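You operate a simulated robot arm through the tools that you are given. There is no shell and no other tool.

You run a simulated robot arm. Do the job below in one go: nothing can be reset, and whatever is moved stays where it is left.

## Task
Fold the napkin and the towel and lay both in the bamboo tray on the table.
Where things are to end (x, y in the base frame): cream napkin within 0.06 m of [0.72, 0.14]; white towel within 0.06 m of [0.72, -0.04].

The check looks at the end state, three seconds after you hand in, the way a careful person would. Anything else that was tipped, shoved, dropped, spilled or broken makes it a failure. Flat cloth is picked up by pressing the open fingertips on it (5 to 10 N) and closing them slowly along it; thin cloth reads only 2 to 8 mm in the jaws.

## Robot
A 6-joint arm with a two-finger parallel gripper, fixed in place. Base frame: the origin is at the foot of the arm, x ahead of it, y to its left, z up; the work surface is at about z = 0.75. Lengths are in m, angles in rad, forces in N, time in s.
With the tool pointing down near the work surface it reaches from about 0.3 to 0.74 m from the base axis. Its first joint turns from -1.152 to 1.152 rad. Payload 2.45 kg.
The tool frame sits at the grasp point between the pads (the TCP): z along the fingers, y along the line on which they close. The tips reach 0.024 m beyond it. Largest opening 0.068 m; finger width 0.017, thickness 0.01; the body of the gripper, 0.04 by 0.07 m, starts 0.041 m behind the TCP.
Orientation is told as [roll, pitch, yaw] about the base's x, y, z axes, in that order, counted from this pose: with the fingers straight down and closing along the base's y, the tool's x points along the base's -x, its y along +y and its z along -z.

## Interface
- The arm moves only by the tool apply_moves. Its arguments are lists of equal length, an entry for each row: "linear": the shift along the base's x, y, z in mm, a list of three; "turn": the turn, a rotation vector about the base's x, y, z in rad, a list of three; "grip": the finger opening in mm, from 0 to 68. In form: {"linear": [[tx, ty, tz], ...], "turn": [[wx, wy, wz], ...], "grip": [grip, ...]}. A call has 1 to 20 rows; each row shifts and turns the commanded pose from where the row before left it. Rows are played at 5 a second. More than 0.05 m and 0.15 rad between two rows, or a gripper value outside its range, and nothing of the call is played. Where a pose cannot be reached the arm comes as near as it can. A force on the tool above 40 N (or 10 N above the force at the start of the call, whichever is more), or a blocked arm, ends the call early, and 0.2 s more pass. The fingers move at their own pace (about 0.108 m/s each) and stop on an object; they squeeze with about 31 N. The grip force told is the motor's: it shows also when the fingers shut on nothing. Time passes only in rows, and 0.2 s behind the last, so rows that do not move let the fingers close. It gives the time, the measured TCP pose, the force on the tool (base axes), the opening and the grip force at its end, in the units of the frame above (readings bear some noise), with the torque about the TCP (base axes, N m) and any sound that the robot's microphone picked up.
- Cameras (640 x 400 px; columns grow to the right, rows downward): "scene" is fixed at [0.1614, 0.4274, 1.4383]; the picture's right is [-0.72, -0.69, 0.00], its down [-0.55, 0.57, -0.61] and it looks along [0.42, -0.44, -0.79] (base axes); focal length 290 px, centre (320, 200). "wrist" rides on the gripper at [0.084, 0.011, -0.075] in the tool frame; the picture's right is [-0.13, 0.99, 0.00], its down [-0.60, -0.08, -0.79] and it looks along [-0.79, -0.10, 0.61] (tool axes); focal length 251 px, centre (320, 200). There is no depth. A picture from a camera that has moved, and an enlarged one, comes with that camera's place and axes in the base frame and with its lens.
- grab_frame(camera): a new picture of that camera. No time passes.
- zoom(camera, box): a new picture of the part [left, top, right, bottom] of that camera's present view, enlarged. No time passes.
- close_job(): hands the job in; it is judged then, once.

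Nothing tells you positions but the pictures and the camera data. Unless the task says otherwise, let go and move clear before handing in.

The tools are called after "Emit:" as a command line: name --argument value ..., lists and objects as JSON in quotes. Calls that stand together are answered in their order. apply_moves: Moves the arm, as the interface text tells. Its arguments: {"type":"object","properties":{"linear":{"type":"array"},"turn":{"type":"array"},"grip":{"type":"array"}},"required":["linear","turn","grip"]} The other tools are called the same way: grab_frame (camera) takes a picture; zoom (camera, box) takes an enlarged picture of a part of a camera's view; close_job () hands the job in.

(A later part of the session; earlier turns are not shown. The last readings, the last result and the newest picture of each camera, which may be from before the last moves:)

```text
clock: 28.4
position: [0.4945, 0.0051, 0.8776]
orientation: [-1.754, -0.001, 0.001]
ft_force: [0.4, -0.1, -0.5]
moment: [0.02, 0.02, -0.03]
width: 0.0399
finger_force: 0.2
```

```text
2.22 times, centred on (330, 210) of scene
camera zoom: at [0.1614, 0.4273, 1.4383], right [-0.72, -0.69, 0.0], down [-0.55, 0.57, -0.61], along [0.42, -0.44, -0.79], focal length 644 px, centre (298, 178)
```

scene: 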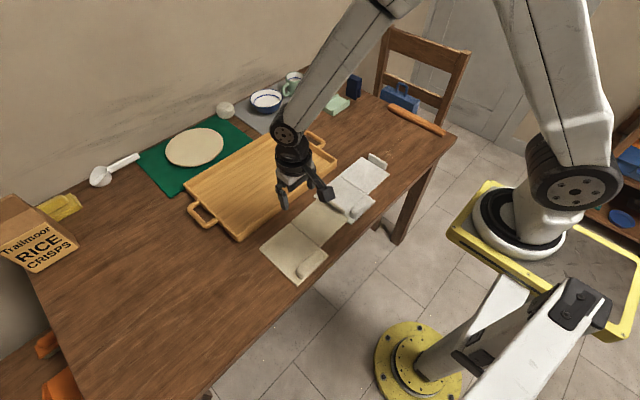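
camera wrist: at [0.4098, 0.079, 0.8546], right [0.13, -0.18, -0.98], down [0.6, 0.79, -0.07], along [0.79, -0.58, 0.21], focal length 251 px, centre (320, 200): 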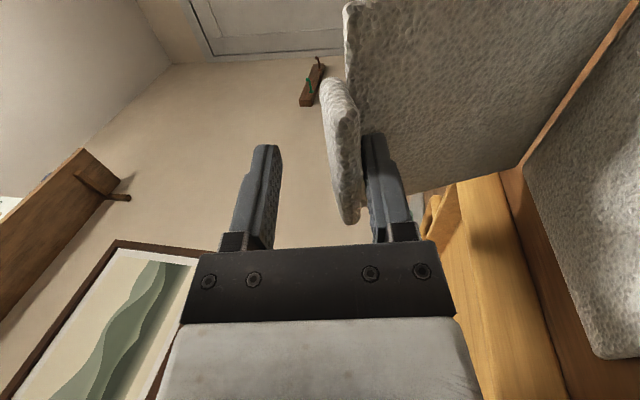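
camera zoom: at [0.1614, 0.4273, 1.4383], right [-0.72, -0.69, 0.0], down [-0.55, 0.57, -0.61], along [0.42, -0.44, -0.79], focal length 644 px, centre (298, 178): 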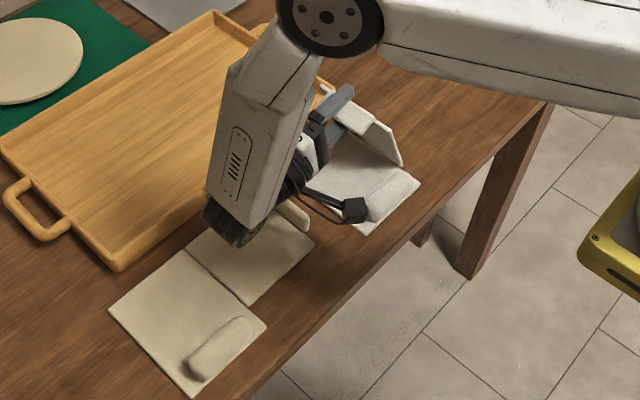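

The flap now leans on the lower finger and is falling the right way. I'll keep backing off in +y so it drops shut.

Emit:
apply_moves --linear '[[0, 12, 0], [0, 12, 0], [0, 12, 0]]' --turn '[[0, 0, 0], [0, 0, 0], [0, 0, 0]]' --grip '[44, 44, 44]'

Emit:
grab_frame --camera "wrist"

Emit:
zoom --camera "scene" --box '[240, 120, 420, 300]'

```text
clock: 29.2
position: [0.4945, 0.0432, 0.8786]
orientation: [-1.754, 0.001, 0.0]
ft_force: [0.1, -0.2, 0.3]
moment: [-0.01, 0.01, 0.03]
width: 0.0446
finger_force: 1.2
```

```text
taken
camera wrist: at [0.41, 0.1153, 0.8547], right [0.13, -0.18, -0.98], down [0.6, 0.79, -0.07], along [0.79, -0.58, 0.21], focal length 251 px, centre (320, 200)
```

wrist: 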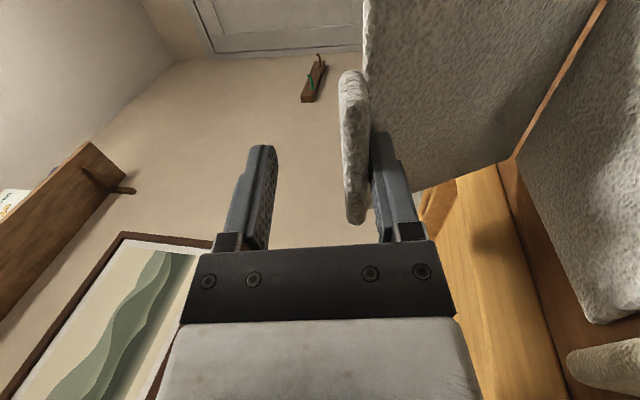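

```text
2.22 times, centred on (330, 210) of scene
camera zoom: at [0.1614, 0.4273, 1.4383], right [-0.72, -0.69, 0.0], down [-0.55, 0.57, -0.61], along [0.42, -0.44, -0.79], focal length 644 px, centre (298, 178)
```

zoom: 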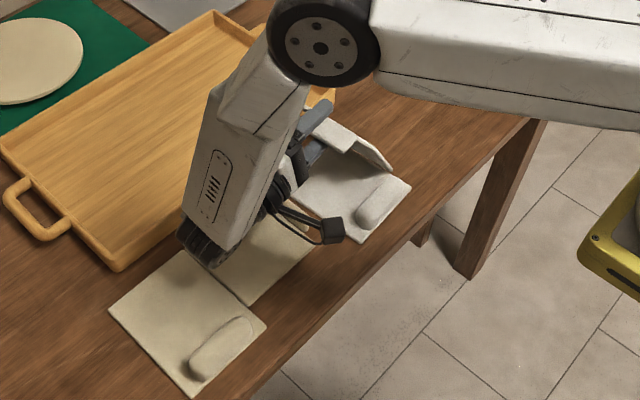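

The flap is at roughly 125° and still sliding down the finger. I'll keep backing off.

Emit:
apply_moves --linear '[[0, 12, 0], [0, 12, 0], [0, 12, 0]]' --turn '[[0, 0, 0], [0, 0, 0], [0, 0, 0]]' --grip '[50, 50, 50]'

Emit:
grab_frame --camera "wrist"

Emit:
zoom --camera "scene" --box '[240, 120, 420, 300]'

```text
clock: 30.0
position: [0.4948, 0.0787, 0.878]
orientation: [-1.755, -0.001, 0.0]
ft_force: [0.1, -0.5, 0.0]
moment: [-0.02, -0.01, 0.01]
width: 0.0508
finger_force: 0.7
```

```text
taken
camera wrist: at [0.4102, 0.1504, 0.8547], right [0.13, -0.18, -0.97], down [0.6, 0.79, -0.07], along [0.79, -0.58, 0.21], focal length 251 px, centre (320, 200)
```

wrist: 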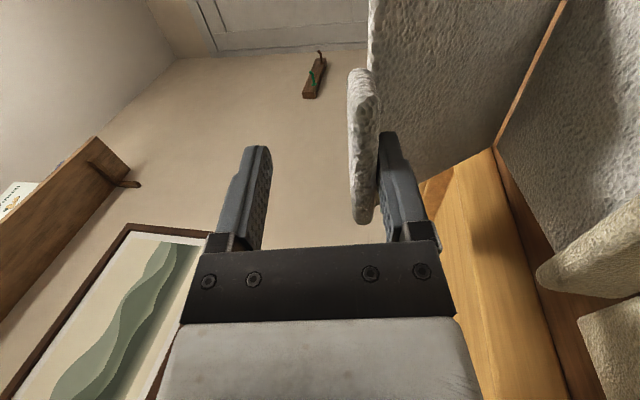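

```text
2.22 times, centred on (330, 210) of scene
camera zoom: at [0.1614, 0.4273, 1.4383], right [-0.72, -0.69, 0.0], down [-0.55, 0.57, -0.61], along [0.42, -0.44, -0.79], focal length 644 px, centre (298, 178)
```

zoom: 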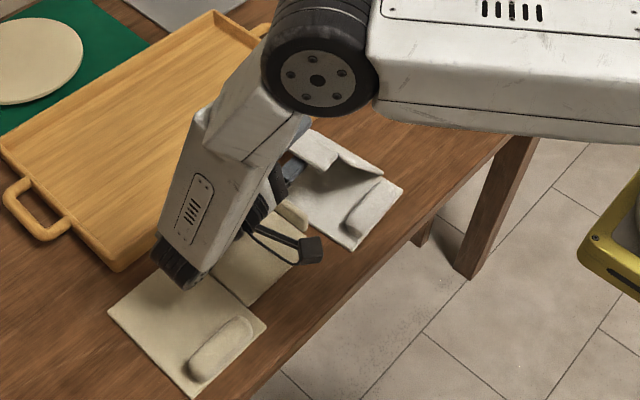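

The towel is being dragged a little toward the napkin, so I'll stop pulling. I'll lower the supporting finger and tilt the tool back toward vertical, so the flap comes down with it.

Emit:
apply_moves --linear '[[0, 0, -6], [0, 0, -8], [0, 0, -8]]' --turn '[[0.1, 0, 0], [0.1, 0, 0], [0.1, 0, 0]]' --grip '[50, 50, 50]'

Emit:
grab_frame --camera "wrist"

Emit:
zoom --camera "scene" --box '[240, 120, 420, 300]'

```text
clock: 30.8
position: [0.4936, 0.0786, 0.8562]
orientation: [-1.453, 0.0, 0.001]
ft_force: [-0.1, 0.2, -0.3]
moment: [-0.02, -0.01, 0.01]
width: 0.0499
finger_force: 0.5
```

```text
taken
camera wrist: at [0.4095, 0.1551, 0.8551], right [0.13, 0.12, -0.98], down [0.6, 0.78, 0.17], along [0.79, -0.62, 0.03], focal length 251 px, centre (320, 200)
```

wrist: 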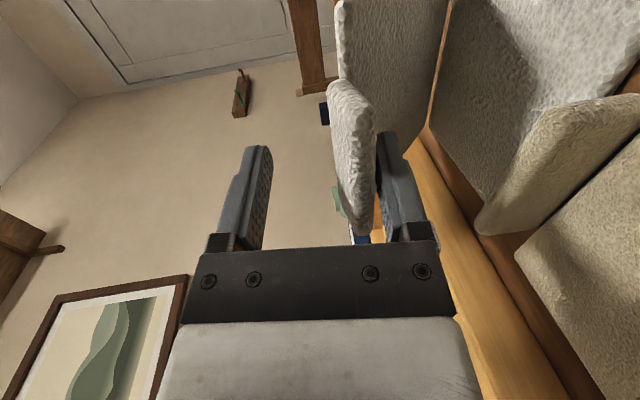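

```text
2.22 times, centred on (330, 210) of scene
camera zoom: at [0.1614, 0.4274, 1.4383], right [-0.72, -0.69, 0.0], down [-0.55, 0.57, -0.61], along [0.42, -0.44, -0.79], focal length 644 px, centre (298, 178)
```

zoom: 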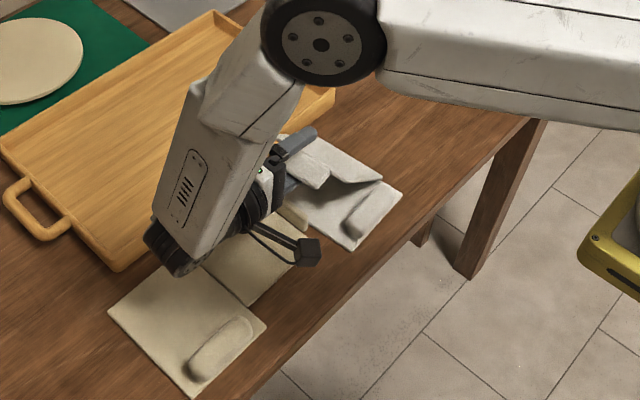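

The flap is coming down with the finger. I'll continue.

Emit:
apply_moves --linear '[[0, 0, -7], [0, 0, -7], [0, 0, -6]]' --turn '[[0.1, 0, 0], [0.1, 0, 0], [0.1, 0, 0]]' --grip '[50, 50, 50]'

Emit:
grab_frame --camera "wrist"

Emit:
zoom --camera "scene" --box '[240, 120, 420, 300]'

```text
clock: 31.6
position: [0.4931, 0.0797, 0.8359]
orientation: [-1.151, 0.0, 0.001]
ft_force: [0.5, 0.7, 0.4]
moment: [0.0, -0.04, -0.01]
width: 0.0501
finger_force: 0.4
```

```text
taken
camera wrist: at [0.4097, 0.1524, 0.8575], right [0.13, 0.4, -0.91], down [0.6, 0.69, 0.39], along [0.79, -0.6, -0.15], focal length 251 px, centre (320, 200)
```

wrist: 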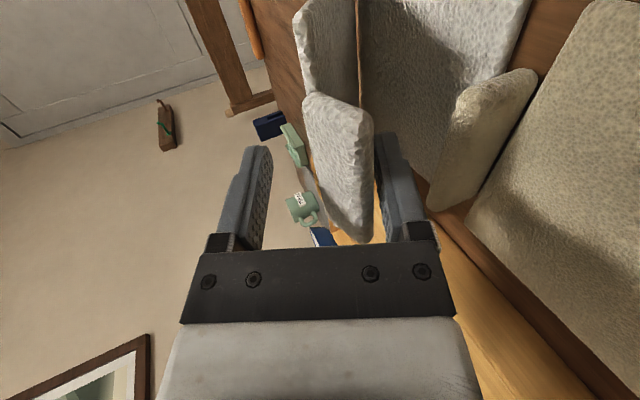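

```text
2.22 times, centred on (330, 210) of scene
camera zoom: at [0.1614, 0.4274, 1.4383], right [-0.72, -0.69, 0.0], down [-0.55, 0.57, -0.61], along [0.42, -0.44, -0.79], focal length 644 px, centre (298, 178)
```

zoom: 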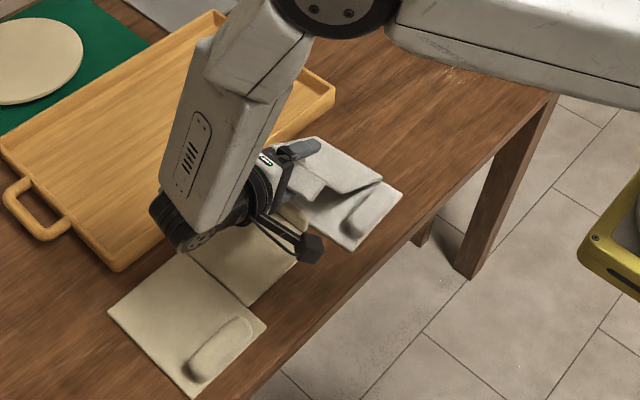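

The flap is nearly shut, at about 145°. I'll slide the finger out from under the tab in +y so it drops.

Emit:
apply_moves --linear '[[0, 10, 0], [0, 12, 0], [0, 12, 1]]' --turn '[[0, 0, 0], [0, 0, 0], [0, 0, 0]]' --grip '[60, 68, 68]'

Emit:
grab_frame --camera "wrist"

Emit:
zoom --camera "scene" --box '[240, 120, 420, 300]'

```text
clock: 32.4
position: [0.4946, 0.1141, 0.838]
orientation: [-1.155, 0.0, 0.0]
ft_force: [0.6, 0.4, -0.8]
moment: [0.0, -0.02, -0.05]
width: 0.068
finger_force: 0.0
```

```text
taken
camera wrist: at [0.4097, 0.1868, 0.8591], right [0.13, 0.4, -0.91], down [0.6, 0.69, 0.39], along [0.79, -0.6, -0.15], focal length 251 px, centre (320, 200)
```

wrist: 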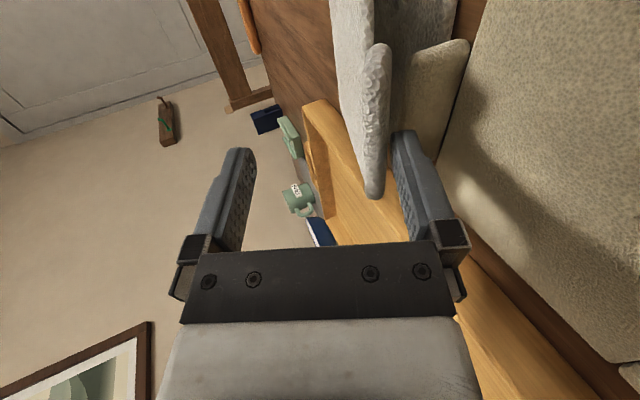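

```text
2.22 times, centred on (330, 210) of scene
camera zoom: at [0.1614, 0.4273, 1.4383], right [-0.72, -0.69, 0.0], down [-0.55, 0.57, -0.61], along [0.42, -0.44, -0.79], focal length 644 px, centre (298, 178)
```

zoom: 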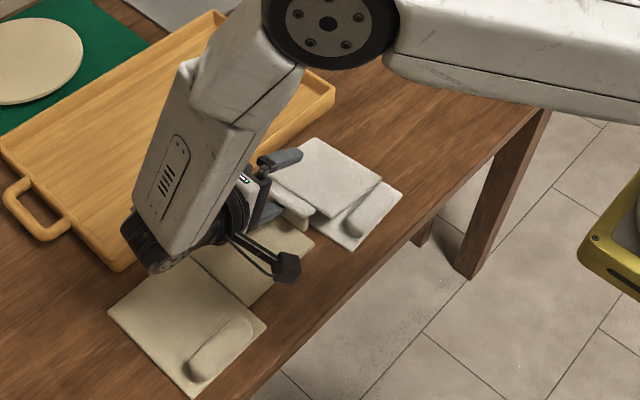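

The towel flap has dropped over its base. I'll back the gripper out along its own axis, then turn it upright.

Emit:
apply_moves --linear '[[0, 12, 8], [0, 12, 12], [0, 10, 25], [0, 0, 30], [0, 0, 30], [0, -10, 20], [0, -10, 10], [0, -20, 0], [0, -20, 0], [0, -20, 0], [0, -20, 0], [0, 0, 0]]' --turn '[[0, 0, 0], [0, 0, 0], [0, 0, 0], [0.14, 0, 0], [0.14, 0, 0], [0.14, 0, 0], [0.14, 0, 0], [0.14, 0, 0], [0.14, 0, 0], [0.14, 0, 0], [0.14, 0, 0], [0.035, 0, 0]]' --grip '[68, 68, 68, 68, 68, 68, 68, 68, 68, 68, 68, 68]'

Emit:
grab_frame --camera "wrist"

Emit:
zoom --camera "scene" --box '[240, 120, 420, 300]'

```text
clock: 35.0
position: [0.4934, 0.046, 0.9717]
orientation: [0.004, -0.002, 0.0]
ft_force: [0.1, 0.2, 0.4]
moment: [-0.03, 0.01, -0.03]
width: 0.0677
finger_force: 0.1
```

```text
taken
camera wrist: at [0.4097, 0.057, 1.0474], right [0.13, 0.99, 0.0], down [0.6, -0.08, 0.79], along [0.79, -0.1, -0.61], focal length 251 px, centre (320, 200)
```

wrist: 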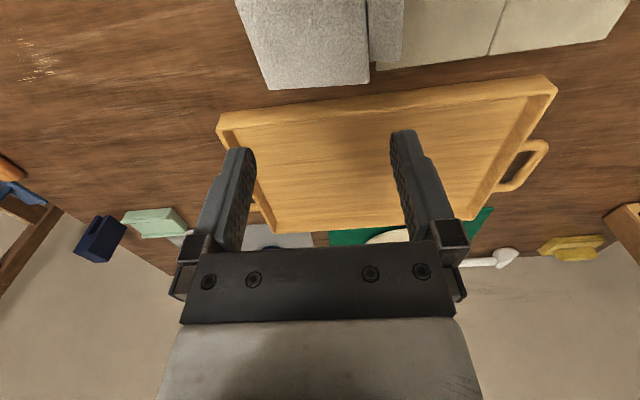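

```text
2.22 times, centred on (330, 210) of scene
camera zoom: at [0.1614, 0.4273, 1.4383], right [-0.72, -0.69, 0.0], down [-0.55, 0.57, -0.61], along [0.42, -0.44, -0.79], focal length 644 px, centre (298, 178)
```

zoom: 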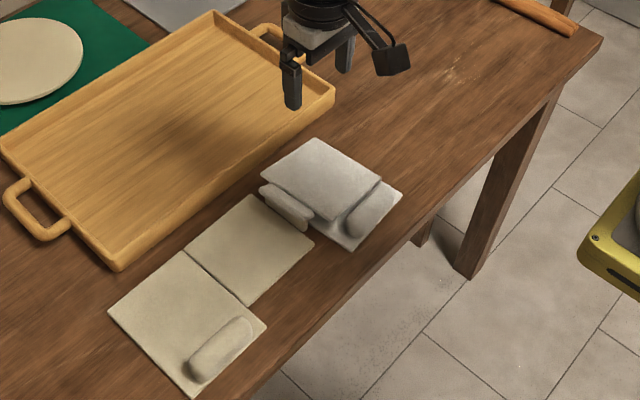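

The towel is folded, with its roll still exposed on the near side. I'll take a closer look at where it meets the napkin.

Emit:
zoom --camera "scene" --box '[290, 170, 370, 240]'

Emit:
zoom --camera "wrist" --box '[200, 0, 440, 110]'

```text
5.71 times, centred on (330, 205) of scene
camera zoom: at [0.1614, 0.4273, 1.4383], right [-0.72, -0.69, 0.0], down [-0.55, 0.57, -0.61], along [0.42, -0.44, -0.79], focal length 1655 px, centre (263, 171)
```

zoom: 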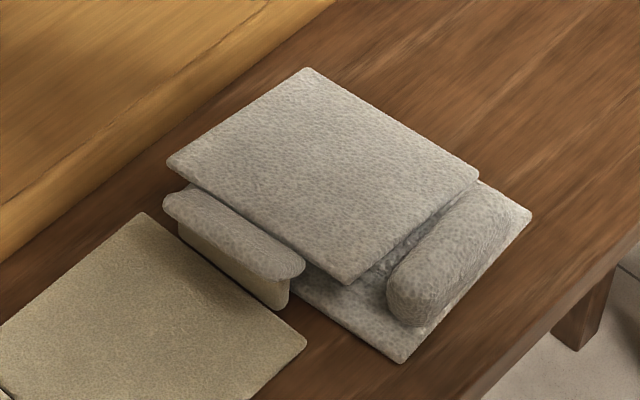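

```text
2.67 times, centred on (320, 55) of wrist
camera zoom: at [0.4097, 0.057, 1.0474], right [0.13, 0.99, 0.0], down [0.6, -0.08, 0.79], along [0.79, -0.1, -0.61], focal length 670 px, centre (320, 587)
```

zoom: 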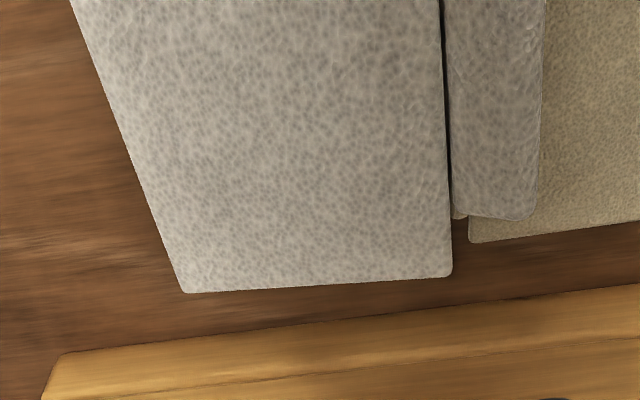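

The towel is folded, and its end strip lies loosely over the napkin's tab. Its roll is centred at about (0.414, 0.030) and runs along y. I'll turn the gripper 90° so it closes along x, and go above the roll.

Emit:
apply_moves --linear '[[-8, -2, 0], [-8, -2, 0], [-8, -2, 0], [-8, -2, 0], [-8, -2, 0], [-8, -2, -5], [-8, -2, -10], [-8, -2, -10], [-8, 0, -10], [-8, 0, -10], [0, 0, -10]]' --turn '[[0, 0, 0.1428], [0, 0, 0.1428], [0, 0, 0.1428], [0, 0, 0.1428], [0, 0, 0.1428], [0, 0, 0.1428], [0, 0, 0.1428], [0, 0, 0.1428], [0, 0, 0.1428], [0, 0, 0.1428], [0, 0, 0.1428]]' --grip '[68, 68, 68, 68, 68, 68, 68, 68, 68, 68, 60]'

Emit:
grab_frame --camera "wrist"

Emit:
zoom --camera "scene" --box '[240, 120, 420, 300]'

```text
clock: 37.4
position: [0.415, 0.03, 0.9163]
orientation: [0.003, 0.002, 1.571]
ft_force: [0.2, -0.3, 0.4]
moment: [-0.02, -0.02, 0.0]
width: 0.0602
finger_force: 0.1
```

```text
taken
camera wrist: at [0.4032, -0.0539, 0.9921], right [-0.99, 0.13, 0.0], down [0.08, 0.6, 0.79], along [0.1, 0.79, -0.61], focal length 251 px, centre (320, 200)
```

wrist: 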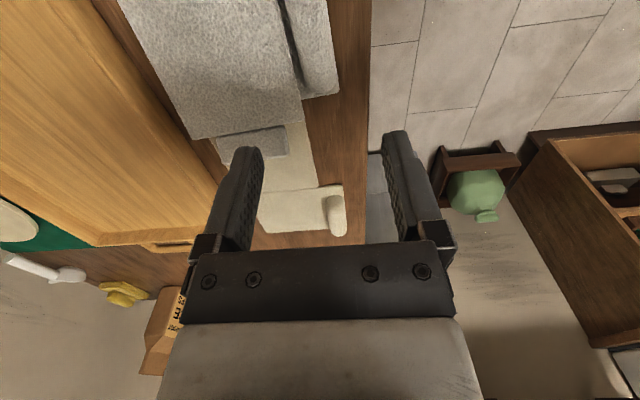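

```text
2.22 times, centred on (330, 210) of scene
camera zoom: at [0.1614, 0.4274, 1.4383], right [-0.72, -0.69, 0.0], down [-0.55, 0.57, -0.61], along [0.42, -0.44, -0.79], focal length 644 px, centre (298, 178)
```

zoom: 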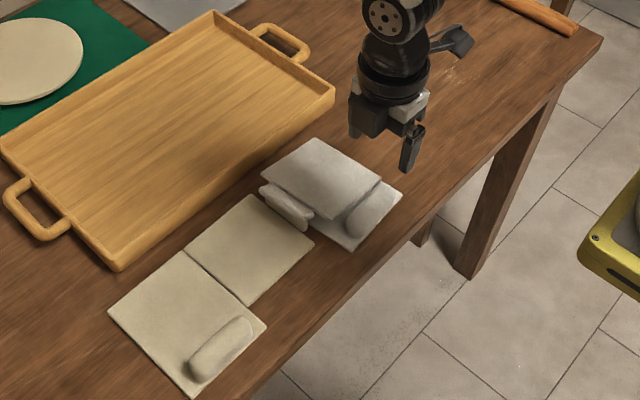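

The roll spans about x 0.405–0.432. I'll narrow the fingers, centre on x=0.417 and lower until just above the folded flap.

Emit:
apply_moves --linear '[[2, 0, -30], [0, 0, -30], [0, 0, -30], [0, 0, -24]]' --turn '[[0, 0, 0], [0, 0, 0], [0, 0, 0], [0, 0, 0]]' --grip '[48, 46, 46, 46]'

Emit:
grab_frame --camera "wrist"

Emit:
zoom --camera "scene" --box '[290, 160, 380, 240]'

```text
clock: 38.4
position: [0.4163, 0.0332, 0.8053]
orientation: [0.0, 0.0, 1.57]
ft_force: [-1.0, 0.4, 4.6]
moment: [0.07, -0.12, -0.04]
width: 0.0451
finger_force: 0.0
```

```text
taken
camera wrist: at [0.4045, -0.0519, 0.8809], right [-0.99, 0.13, 0.0], down [0.08, 0.6, 0.79], along [0.1, 0.79, -0.61], focal length 251 px, centre (320, 200)
```

wrist: 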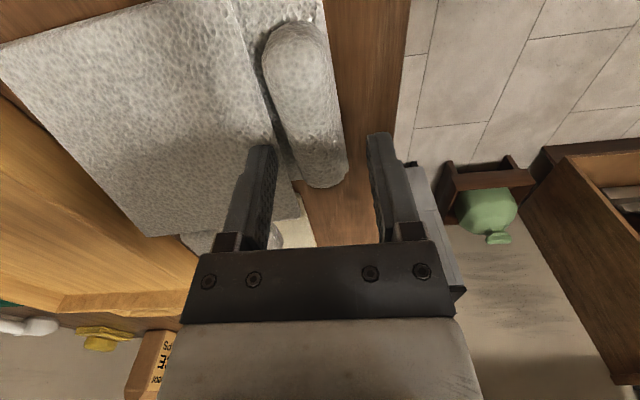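

```text
5.00 times, centred on (335, 200) of scene
camera zoom: at [0.1612, 0.4273, 1.4384], right [-0.72, -0.69, 0.0], down [-0.55, 0.57, -0.61], along [0.42, -0.44, -0.79], focal length 1448 px, centre (245, 200)
```

zoom: 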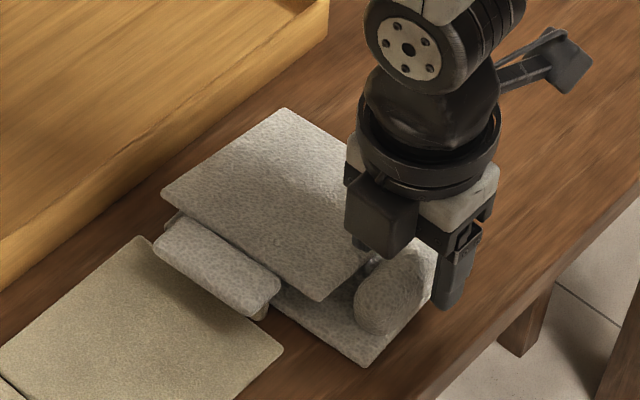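

The far finger already touches the folded flap at z≈0.78, because the napkin's tab is propping it up. I'll go up, take the napkin by its roll at about (0.415, 0.28), and pull it clear in +y so the towel settles.

Emit:
apply_moves --linear '[[0, 0, 30], [0, 0, 40], [0, 40, 0], [0, 42, 0], [0, 42, 0], [0, 42, 0], [0, 42, 0], [0, 40, 0]]' --turn '[[0, 0, 0], [0, 0, 0], [0, 0, 0], [0, 0, 0], [0, 0, 0], [0, 0, 0], [0, 0, 0], [0, 0, 0]]' --grip '[46, 50, 56, 56, 56, 56, 56, 56]'

Emit:
grab_frame --camera "wrist"

Emit:
zoom --camera "scene" --box '[240, 160, 400, 310]'

```text
clock: 40.2
position: [0.415, 0.2796, 0.8701]
orientation: [0.002, 0.001, 1.572]
ft_force: [-0.1, 1.1, 0.4]
moment: [-0.04, 0.02, 0.02]
width: 0.056
finger_force: 0.0
```

```text
taken
camera wrist: at [0.4042, 0.1969, 0.9462], right [-0.99, 0.13, 0.0], down [0.08, 0.6, 0.79], along [0.1, 0.79, -0.61], focal length 251 px, centre (320, 200)
```

wrist: 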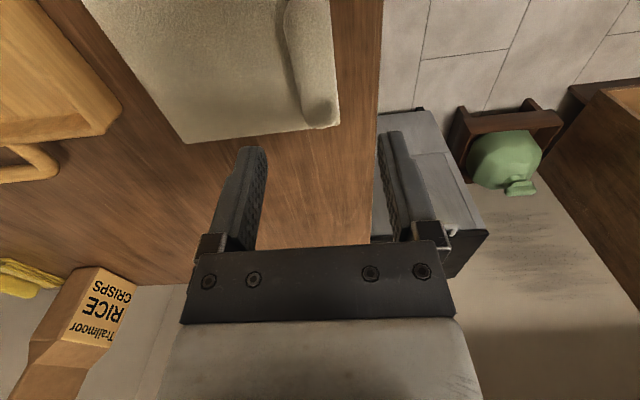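

```text
2.67 times, centred on (320, 235) of scene
camera zoom: at [0.1614, 0.4274, 1.4383], right [-0.72, -0.69, 0.0], down [-0.55, 0.57, -0.61], along [0.42, -0.44, -0.79], focal length 772 px, centre (320, 107)
```

zoom: 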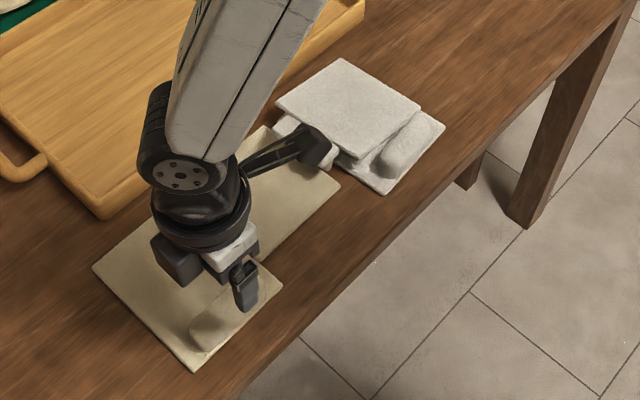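

The napkin's roll is centred between the fingers. I'll lower and grip it.

Emit:
apply_moves --linear '[[1, 0, -30], [0, 0, -30], [0, 0, -18], [0, 0, -8], [0, 0, 0], [0, 0, 0], [0, 0, 0], [0, 0, 0]]' --turn '[[0, 0, 0], [0, 0, 0], [0, 0, 0], [0, 0, 0], [0, 0, 0], [0, 0, 0], [0, 0, 0], [0, 0, 0]]' --grip '[56, 56, 56, 56, 40, 25, 10, 0]'

Emit:
grab_frame --camera "wrist"

Emit:
zoom --camera "scene" --box '[240, 160, 400, 310]'

```text
clock: 42.0
position: [0.4166, 0.2788, 0.7862]
orientation: [0.002, 0.001, 1.569]
ft_force: [0.7, 0.5, 0.3]
moment: [0.08, 0.03, 0.09]
width: 0.0275
finger_force: 31.2
```

```text
taken
camera wrist: at [0.4062, 0.1949, 0.8621], right [-0.99, 0.13, 0.0], down [0.08, 0.6, 0.79], along [0.1, 0.79, -0.61], focal length 251 px, centre (320, 200)
```

wrist: 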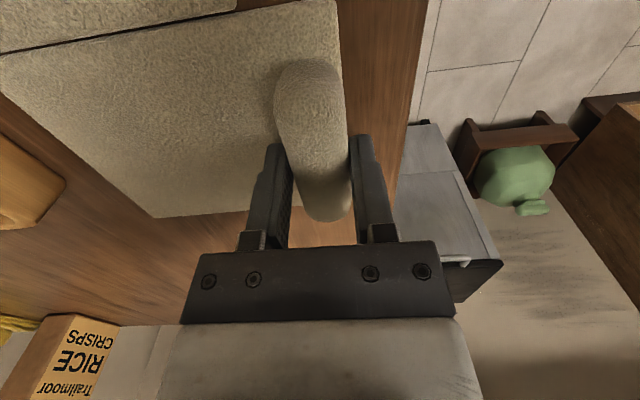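

```text
2.67 times, centred on (320, 235) of scene
camera zoom: at [0.1614, 0.4274, 1.4383], right [-0.72, -0.69, 0.0], down [-0.55, 0.57, -0.61], along [0.42, -0.44, -0.79], focal length 772 px, centre (320, 107)
```

zoom: 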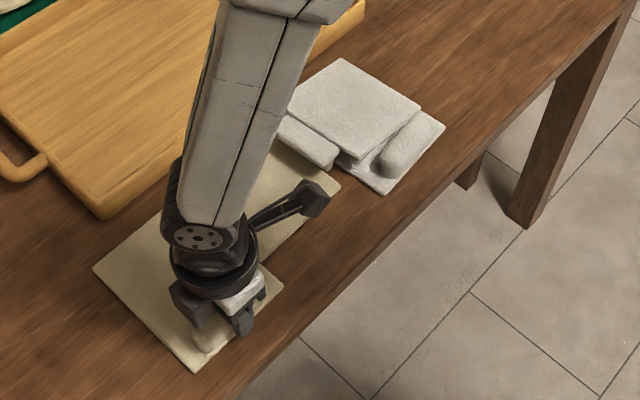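

The roll is held at 27.5 mm. I'll pull the napkin +y about 50 mm.

Emit:
apply_moves --linear '[[0, 8, 0], [0, 12, 0], [0, 12, 0], [0, 12, 0], [0, 10, 0]]' --turn '[[0, 0, 0], [0, 0, 0], [0, 0, 0], [0, 0, 0], [0, 0, 0]]' --grip '[0, 0, 0, 0, 0]'

Emit:
zoom --camera "scene" --box '[240, 160, 400, 310]'

```text
clock: 43.2
position: [0.4156, 0.3331, 0.7877]
orientation: [0.001, 0.001, 1.571]
ft_force: [0.9, -0.3, -0.3]
moment: [0.01, 0.05, 0.01]
width: 0.0277
finger_force: 31.2
```

```text
2.67 times, centred on (320, 235) of scene
camera zoom: at [0.1614, 0.4274, 1.4383], right [-0.72, -0.69, 0.0], down [-0.55, 0.57, -0.61], along [0.42, -0.44, -0.79], focal length 772 px, centre (320, 107)
```

zoom: 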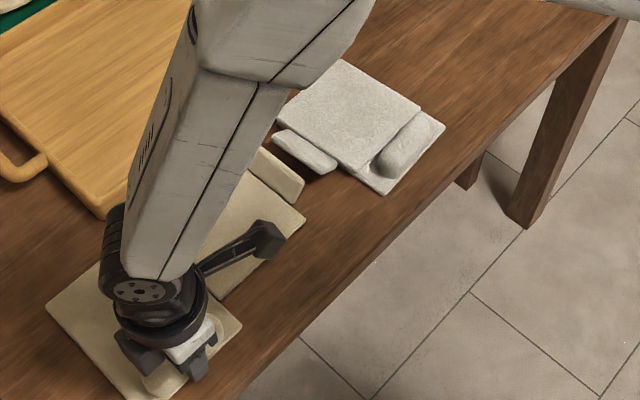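

The napkin is clear of the towel. I'll release it and return to look at the towel's roll.

Emit:
apply_moves --linear '[[0, 0, 0], [0, 0, 0], [0, 0, 30], [0, 0, 40], [0, 0, 20], [0, -45, 0], [0, -45, 0], [0, -45, 0], [0, -45, 0], [0, -45, 0], [0, -45, 0], [0, -30, 0]]' --turn '[[0, 0, 0], [0, 0, 0], [0, 0, 0], [0, 0, 0], [0, 0, 0], [0, 0, 0], [0, 0, 0], [0, 0, 0], [0, 0, 0], [0, 0, 0], [0, 0, 0], [0, 0, 0]]' --grip '[40, 56, 56, 56, 56, 56, 56, 56, 56, 56, 56, 46]'

Emit:
grab_frame --camera "wrist"

Emit:
zoom --camera "scene" --box '[240, 160, 400, 310]'

Emit:
zoom --camera "scene" --box '[290, 170, 370, 240]'

```text
clock: 45.8
position: [0.419, 0.0314, 0.8786]
orientation: [0.003, -0.001, 1.571]
ft_force: [-0.4, -0.1, -0.3]
moment: [0.0, 0.04, -0.04]
width: 0.0459
finger_force: 0.1
```

```text
taken
camera wrist: at [0.4081, -0.052, 0.9545], right [-0.99, 0.13, 0.0], down [0.08, 0.6, 0.79], along [0.1, 0.79, -0.61], focal length 251 px, centre (320, 200)
```

wrist: 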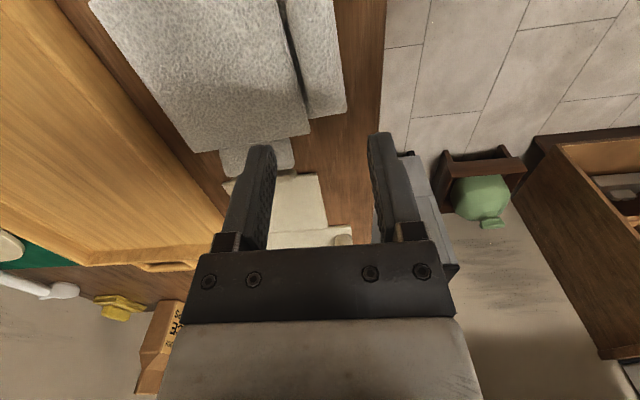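

```text
2.67 times, centred on (320, 235) of scene
camera zoom: at [0.1614, 0.4274, 1.4383], right [-0.72, -0.69, 0.0], down [-0.55, 0.57, -0.61], along [0.42, -0.44, -0.79], focal length 772 px, centre (320, 107)
```

zoom: 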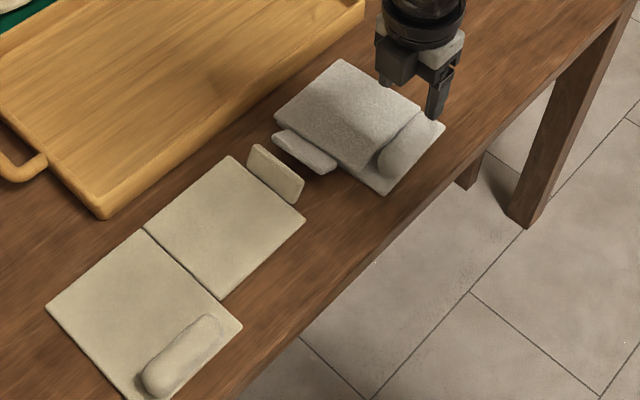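

```text
5.71 times, centred on (330, 205) of scene
camera zoom: at [0.1614, 0.4274, 1.4383], right [-0.72, -0.69, 0.0], down [-0.55, 0.57, -0.61], along [0.42, -0.44, -0.79], focal length 1655 px, centre (263, 171)
```

zoom: 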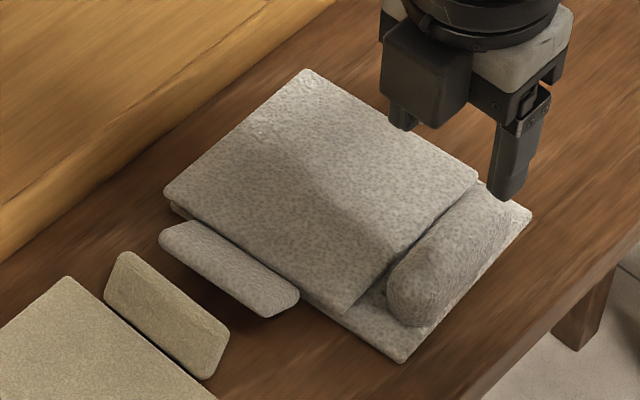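

The towel's flap now lies flat. I'll lower onto its roll and grip.

Emit:
apply_moves --linear '[[-1, 0, -30], [0, 0, -30], [0, 0, -18], [0, 0, -8], [0, 0, -2]]' --turn '[[0, 0, 0], [0, 0, 0], [0, 0, 0], [0, 0, 0], [0, 0, 0]]' --grip '[46, 46, 46, 46, 46]'

Emit:
grab_frame --camera "wrist"

Emit:
zoom --camera "scene" --box '[290, 170, 370, 240]'

```text
clock: 47.0
position: [0.4165, 0.0326, 0.7895]
orientation: [0.001, 0.0, 1.568]
ft_force: [-1.1, -0.8, 1.7]
moment: [-0.02, -0.05, -0.05]
width: 0.0457
finger_force: 0.1
```

```text
taken
camera wrist: at [0.4052, -0.0515, 0.8661], right [-0.99, 0.13, 0.0], down [0.08, 0.6, 0.79], along [0.1, 0.79, -0.61], focal length 251 px, centre (320, 200)
```

wrist: 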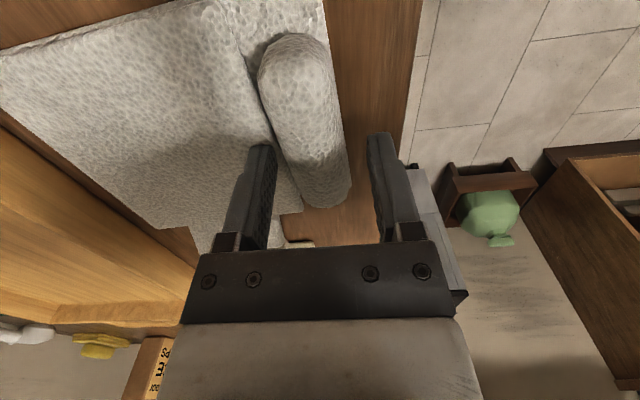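

```text
5.71 times, centred on (330, 205) of scene
camera zoom: at [0.1614, 0.4273, 1.4384], right [-0.72, -0.69, 0.0], down [-0.55, 0.57, -0.61], along [0.42, -0.44, -0.79], focal length 1655 px, centre (263, 171)
```

zoom: 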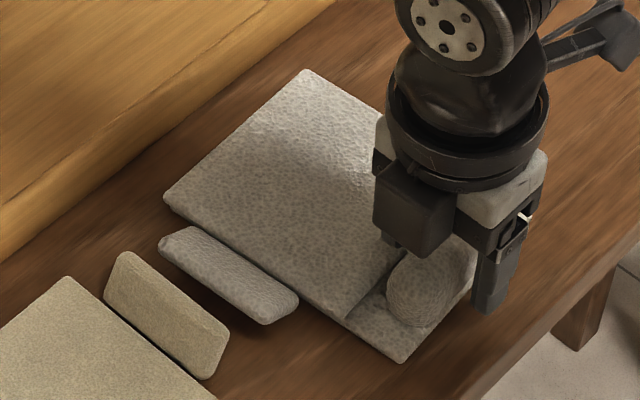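

The tips are lightly touching the flap beside the roll. I'll close on the roll.

Emit:
apply_moves --linear '[[0, 0, -1], [0, 0, 0], [0, 0, 0], [0, 0, 0], [0, 0, 0]]' --turn '[[0, 0, 0], [0, 0, 0], [0, 0, 0], [0, 0, 0], [0, 0, 0]]' --grip '[38, 30, 20, 10, 0]'

Emit:
grab_frame --camera "wrist"

```text
clock: 48.2
position: [0.4166, 0.0322, 0.7898]
orientation: [0.0, 0.0, 1.572]
ft_force: [2.4, 0.9, 12.5]
moment: [-0.01, -0.2, 0.36]
width: 0.0286
finger_force: 30.6
```

```text
taken
camera wrist: at [0.4058, -0.0516, 0.8649], right [-0.99, 0.13, 0.0], down [0.08, 0.6, 0.79], along [0.1, 0.79, -0.61], focal length 251 px, centre (320, 200)
```

wrist: 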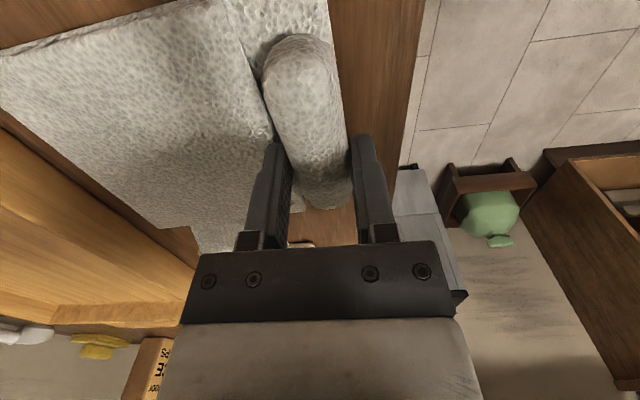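

Gripped at 28.6 mm. I'll lift a little and check that the whole towel comes along.

Emit:
apply_moves --linear '[[0, 0, 5], [0, 0, 10], [0, 0, 15], [0, 0, 20]]' --turn '[[0, 0, 0], [0, 0, 0], [0, 0, 0], [0, 0, 0]]' --grip '[0, 0, 0, 0]'

Emit:
grab_frame --camera "wrist"

Emit:
zoom --camera "scene" --box '[240, 130, 400, 280]'

```text
clock: 49.2
position: [0.4161, 0.0317, 0.8401]
orientation: [0.001, -0.002, 1.573]
ft_force: [0.2, 0.1, -2.4]
moment: [0.0, 0.03, -0.01]
width: 0.0283
finger_force: 30.9
```

```text
taken
camera wrist: at [0.4047, -0.0515, 0.9158], right [-0.99, 0.13, 0.0], down [0.08, 0.6, 0.79], along [0.1, 0.79, -0.61], focal length 251 px, centre (320, 200)
```

wrist: 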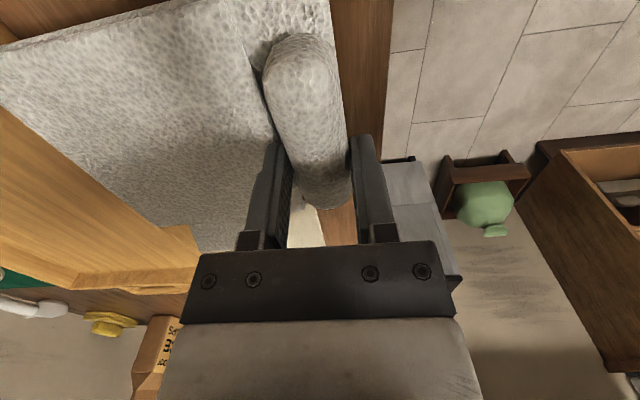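

```text
2.67 times, centred on (320, 205) of scene
camera zoom: at [0.1614, 0.4274, 1.4383], right [-0.72, -0.69, 0.0], down [-0.55, 0.57, -0.61], along [0.42, -0.44, -0.79], focal length 772 px, centre (320, 187)
```

zoom: 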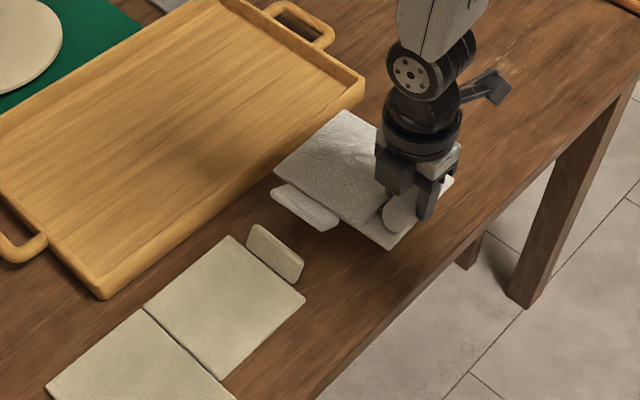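

The towel lifts level and folded. I'll raise it above the tray wall and carry it over its place.

Emit:
apply_moves --linear '[[0, 0, 30], [0, 0, 30], [30, -5, 0], [30, -5, 0], [30, -5, 0], [30, -6, 0], [30, -6, 0], [30, -6, 0], [30, -5, 0], [30, -4, 0]]' --turn '[[0, 0, 0], [0, 0, 0], [0, 0, 0], [0, 0, 0], [0, 0, 0], [0, 0, 0], [0, 0, 0], [0, 0, 0], [0, 0, 0], [0, 0, 0]]' --grip '[0, 0, 0, 0, 0, 0, 0, 0, 0, 0]'

Emit:
grab_frame --camera "wrist"

Emit:
grab_frame --camera "scene"

```text
clock: 51.4
position: [0.6575, -0.0089, 0.8983]
orientation: [0.001, -0.001, 1.571]
ft_force: [0.0, 0.1, -0.7]
moment: [-0.05, 0.09, 0.02]
width: 0.0282
finger_force: 31.1
```

```text
taken
camera wrist: at [0.6471, -0.0933, 0.9741], right [-0.99, 0.13, 0.0], down [0.08, 0.6, 0.79], along [0.1, 0.79, -0.61], focal length 251 px, centre (320, 200)
```

wrist: 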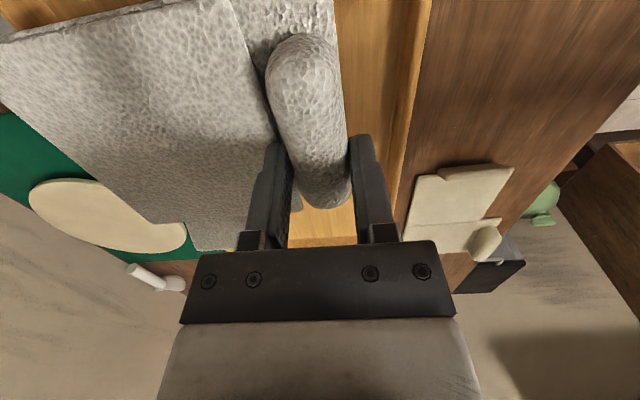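

```text
taken
```

scene: 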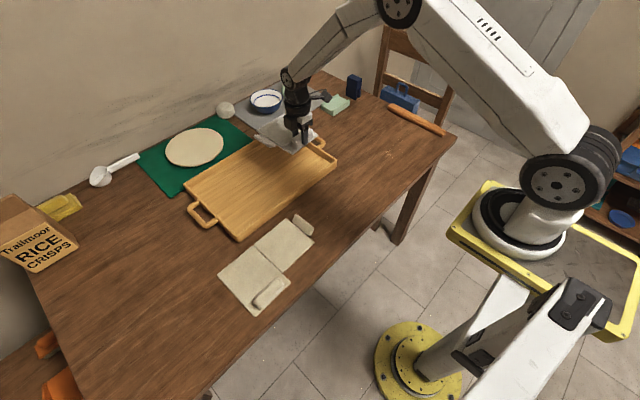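

I'll lower toward the tray in stages and check the clearance to the walls.

Emit:
apply_moves --linear '[[0, 0, -25], [0, 0, -25], [0, 0, -20]]' --turn '[[0, 0, 0], [0, 0, 0], [0, 0, 0]]' --grip '[0, 0, 0]'

Emit:
zoom --camera "scene" --box '[220, 80, 360, 200]'

Emit:
grab_frame --camera "wrist"

```text
clock: 52.2
position: [0.6576, -0.0092, 0.828]
orientation: [0.002, -0.001, 1.57]
ft_force: [1.1, 0.1, -1.1]
moment: [0.0, 0.09, 0.01]
width: 0.0277
finger_force: 31.0
```

```text
3.33 times, centred on (290, 140) of scene
camera zoom: at [0.1614, 0.4274, 1.4383], right [-0.72, -0.69, 0.0], down [-0.55, 0.57, -0.61], along [0.42, -0.44, -0.79], focal length 965 px, centre (420, 400)
```

zoom: 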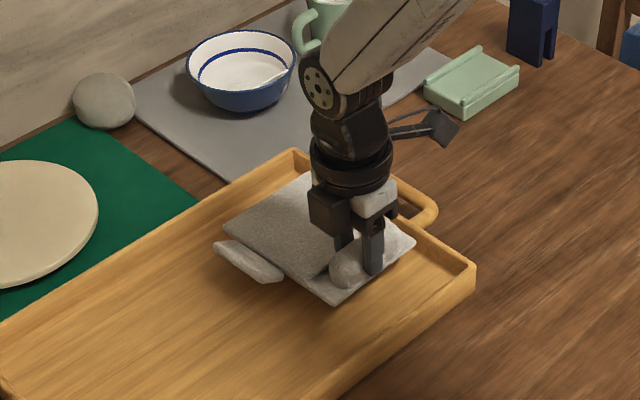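

```text
taken
camera wrist: at [0.6456, -0.0928, 0.904], right [-0.99, 0.13, 0.0], down [0.08, 0.6, 0.79], along [0.1, 0.79, -0.61], focal length 251 px, centre (320, 200)
```

wrist: 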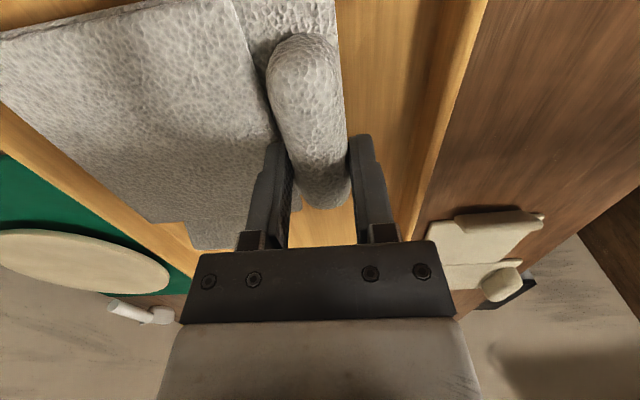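

The towel fits, with about 10 mm to spare at the -y wall. I'll lower it gently until it touches the tray floor.

Emit:
apply_moves --linear '[[0, 2, -12], [0, 0, -8], [0, 0, -4]]' --turn '[[0, 0, 0], [0, 0, 0], [0, 0, 0]]' --grip '[0, 0, 0]'

Emit:
zoom --camera "scene" --box '[220, 80, 360, 200]'

```text
clock: 53.0
position: [0.6547, -0.0069, 0.8035]
orientation: [0.002, -0.001, 1.571]
ft_force: [0.9, -0.5, -1.5]
moment: [-0.01, 0.07, 0.01]
width: 0.0279
finger_force: 31.3
```

```text
3.33 times, centred on (290, 140) of scene
camera zoom: at [0.1614, 0.4274, 1.4383], right [-0.72, -0.69, 0.0], down [-0.55, 0.57, -0.61], along [0.42, -0.44, -0.79], focal length 965 px, centre (420, 400)
```

zoom: 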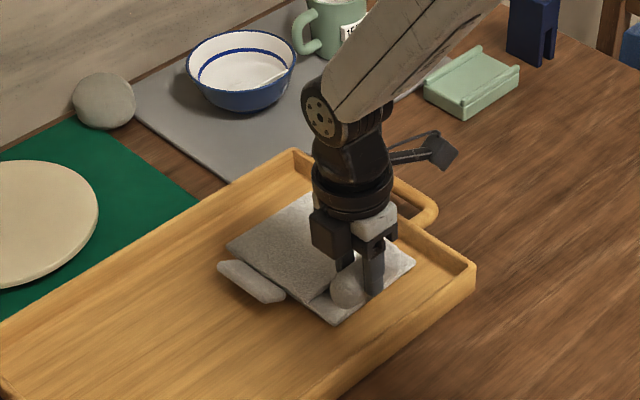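

Emit:
apply_moves --linear '[[0, 0, -2], [0, 0, -2]]' --turn '[[0, 0, 0], [0, 0, 0]]' --grip '[0, 0]'

```text
clock: 53.6
position: [0.655, -0.0069, 0.8007]
orientation: [0.002, 0.0, 1.571]
ft_force: [0.2, -0.5, -1.0]
moment: [-0.02, 0.08, -0.01]
width: 0.0274
finger_force: 31.1
```

Still no contact with the floor. I'll step down further.

Emit:
apply_moves --linear '[[0, 0, -2], [0, 0, -2]]' --turn '[[0, 0, 0], [0, 0, 0]]' --grip '[0, 0]'

```text
clock: 54.2
position: [0.6567, -0.0075, 0.7963]
orientation: [-0.002, -0.001, 1.57]
ft_force: [-1.7, 1.1, 3.5]
moment: [0.29, -0.56, 0.17]
width: 0.0276
finger_force: 31.2
```

It has touched the tray floor. I'll release gently and rise.

Emit:
apply_moves --linear '[[0, 0, 0], [0, 0, 0], [0, 0, 0], [0, 0, 15], [0, 0, 30], [0, 0, 40], [0, 0, 30]]' --turn '[[0, 0, 0], [0, 0, 0], [0, 0, 0], [0, 0, 0], [0, 0, 0], [0, 0, 0], [0, 0, 0]]' --grip '[32, 38, 42, 42, 46, 60, 68]'

Emit:
zoom --camera "scene" --box '[220, 80, 360, 200]'

Emit:
grab_frame --camera "wrist"

```text
clock: 55.8
position: [0.6555, -0.0066, 0.9132]
orientation: [0.002, 0.0, 1.571]
ft_force: [0.7, 0.7, -0.5]
moment: [-0.03, 0.01, 0.0]
width: 0.0682
finger_force: 0.1
```

```text
3.33 times, centred on (290, 140) of scene
camera zoom: at [0.1614, 0.4274, 1.4383], right [-0.72, -0.69, 0.0], down [-0.55, 0.57, -0.61], along [0.42, -0.44, -0.79], focal length 965 px, centre (420, 400)
```

zoom: 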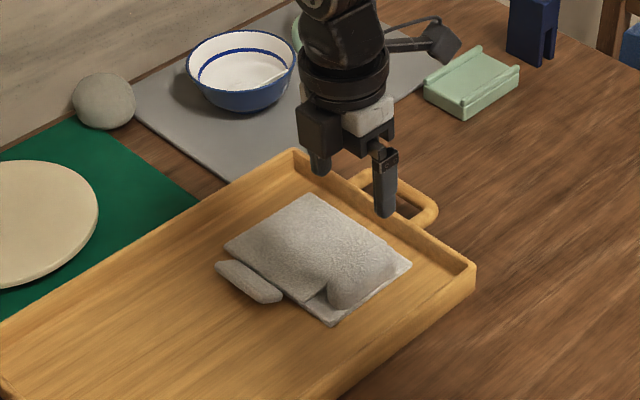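

```text
taken
camera wrist: at [0.6442, -0.0898, 0.9892], right [-0.99, 0.13, 0.0], down [0.08, 0.6, 0.79], along [0.1, 0.79, -0.61], focal length 251 px, centre (320, 200)
```

wrist: 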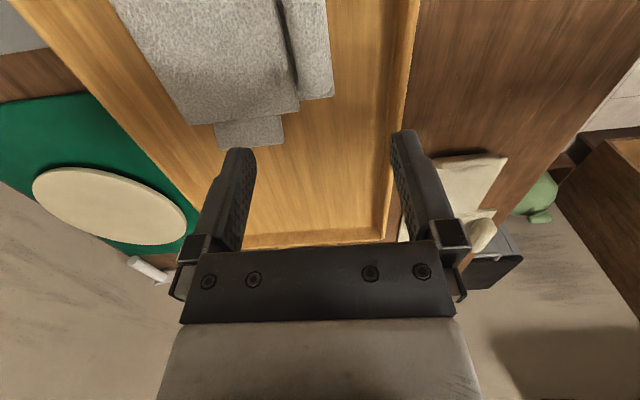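

The towel is folded in the tray, centred at about (0.72, -0.01). For the napkin, I'll turn the gripper back, take its tab, pull it to where the towel was (where the fold worked), and fold it the same way.

Emit:
apply_moves --linear '[[-15, 10, 0], [-15, 15, 0], [-15, 15, 0], [-15, 15, 0], [-15, 15, 0], [-15, 15, 0], [-15, 15, 0], [-15, 15, 0], [-15, 15, 0], [-15, 15, -10], [-11, 12, -20]]' --turn '[[0, 0, -0.1428], [0, 0, -0.1428], [0, 0, -0.1428], [0, 0, -0.1428], [0, 0, -0.1428], [0, 0, -0.1428], [0, 0, -0.1428], [0, 0, -0.1428], [0, 0, -0.1428], [0, 0, -0.1428], [0, 0, -0.1428]]' --grip '[68, 68, 68, 68, 68, 68, 68, 68, 68, 68, 68]'

Emit:
grab_frame --camera "wrist"

Emit:
zoom --camera "scene" --box '[200, 140, 400, 320]'

```text
clock: 58.2
position: [0.4963, 0.1492, 0.8815]
orientation: [0.002, -0.001, -0.001]
ft_force: [-0.5, 0.3, 0.1]
moment: [0.01, 0.02, 0.0]
width: 0.068
finger_force: 0.0
```

```text
taken
camera wrist: at [0.4122, 0.1602, 0.9578], right [0.13, 0.99, 0.0], down [0.6, -0.08, 0.79], along [0.79, -0.1, -0.61], focal length 251 px, centre (320, 200)
```

wrist: 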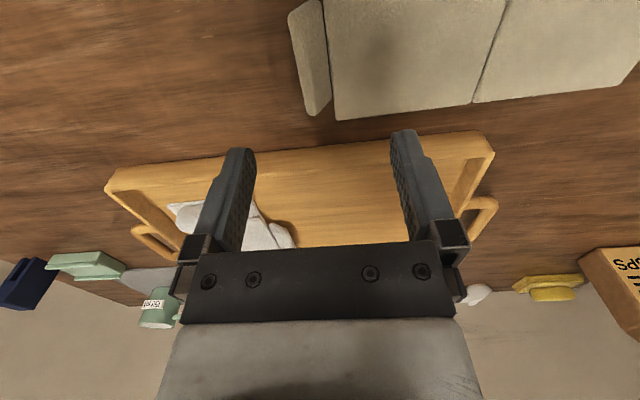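

```text
2.22 times, centred on (300, 230) of scene
camera zoom: at [0.1614, 0.4274, 1.4383], right [-0.72, -0.69, 0.0], down [-0.55, 0.57, -0.61], along [0.42, -0.44, -0.79], focal length 644 px, centre (364, 133)
```

zoom: 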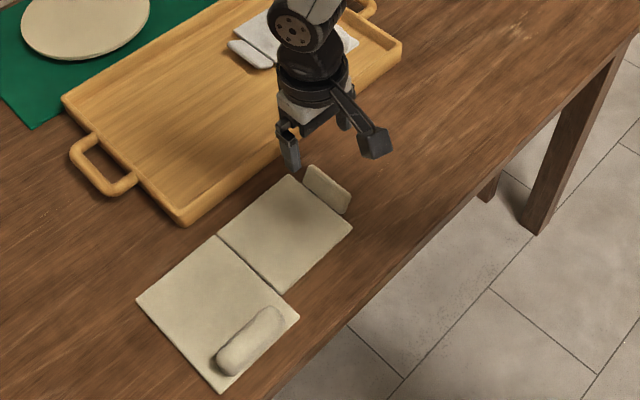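

The tab now leans a little toward -y, but it still fits between the open fingers. I'll centre at y≈0.141, lower and close slowly so that it straightens.

Emit:
apply_moves --linear '[[-1, -8, -35], [0, 0, -35], [0, 0, -20], [0, 0, -8]]' --turn '[[0, 0, 0], [0, 0, 0], [0, 0, 0], [0, 0, 0]]' --grip '[68, 68, 68, 68]'

Emit:
grab_frame --camera "wrist"

```text
clock: 59.2
position: [0.4959, 0.1402, 0.7834]
orientation: [0.002, 0.0, 0.0]
ft_force: [0.0, -0.3, -0.2]
moment: [0.0, -0.01, 0.01]
width: 0.068
finger_force: 0.0
```

```text
taken
camera wrist: at [0.4112, 0.1515, 0.8594], right [0.13, 0.99, 0.0], down [0.6, -0.08, 0.79], along [0.79, -0.1, -0.61], focal length 251 px, centre (320, 200)
```

wrist: 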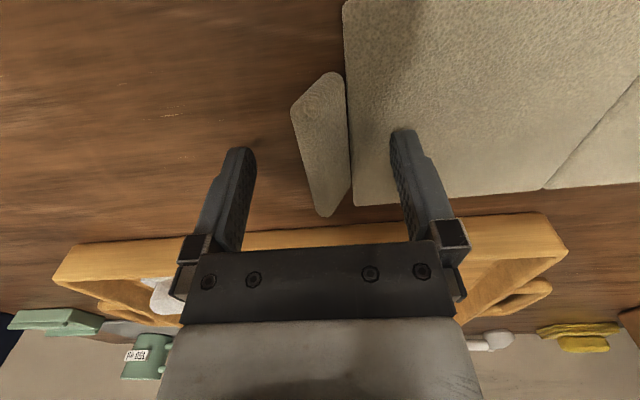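

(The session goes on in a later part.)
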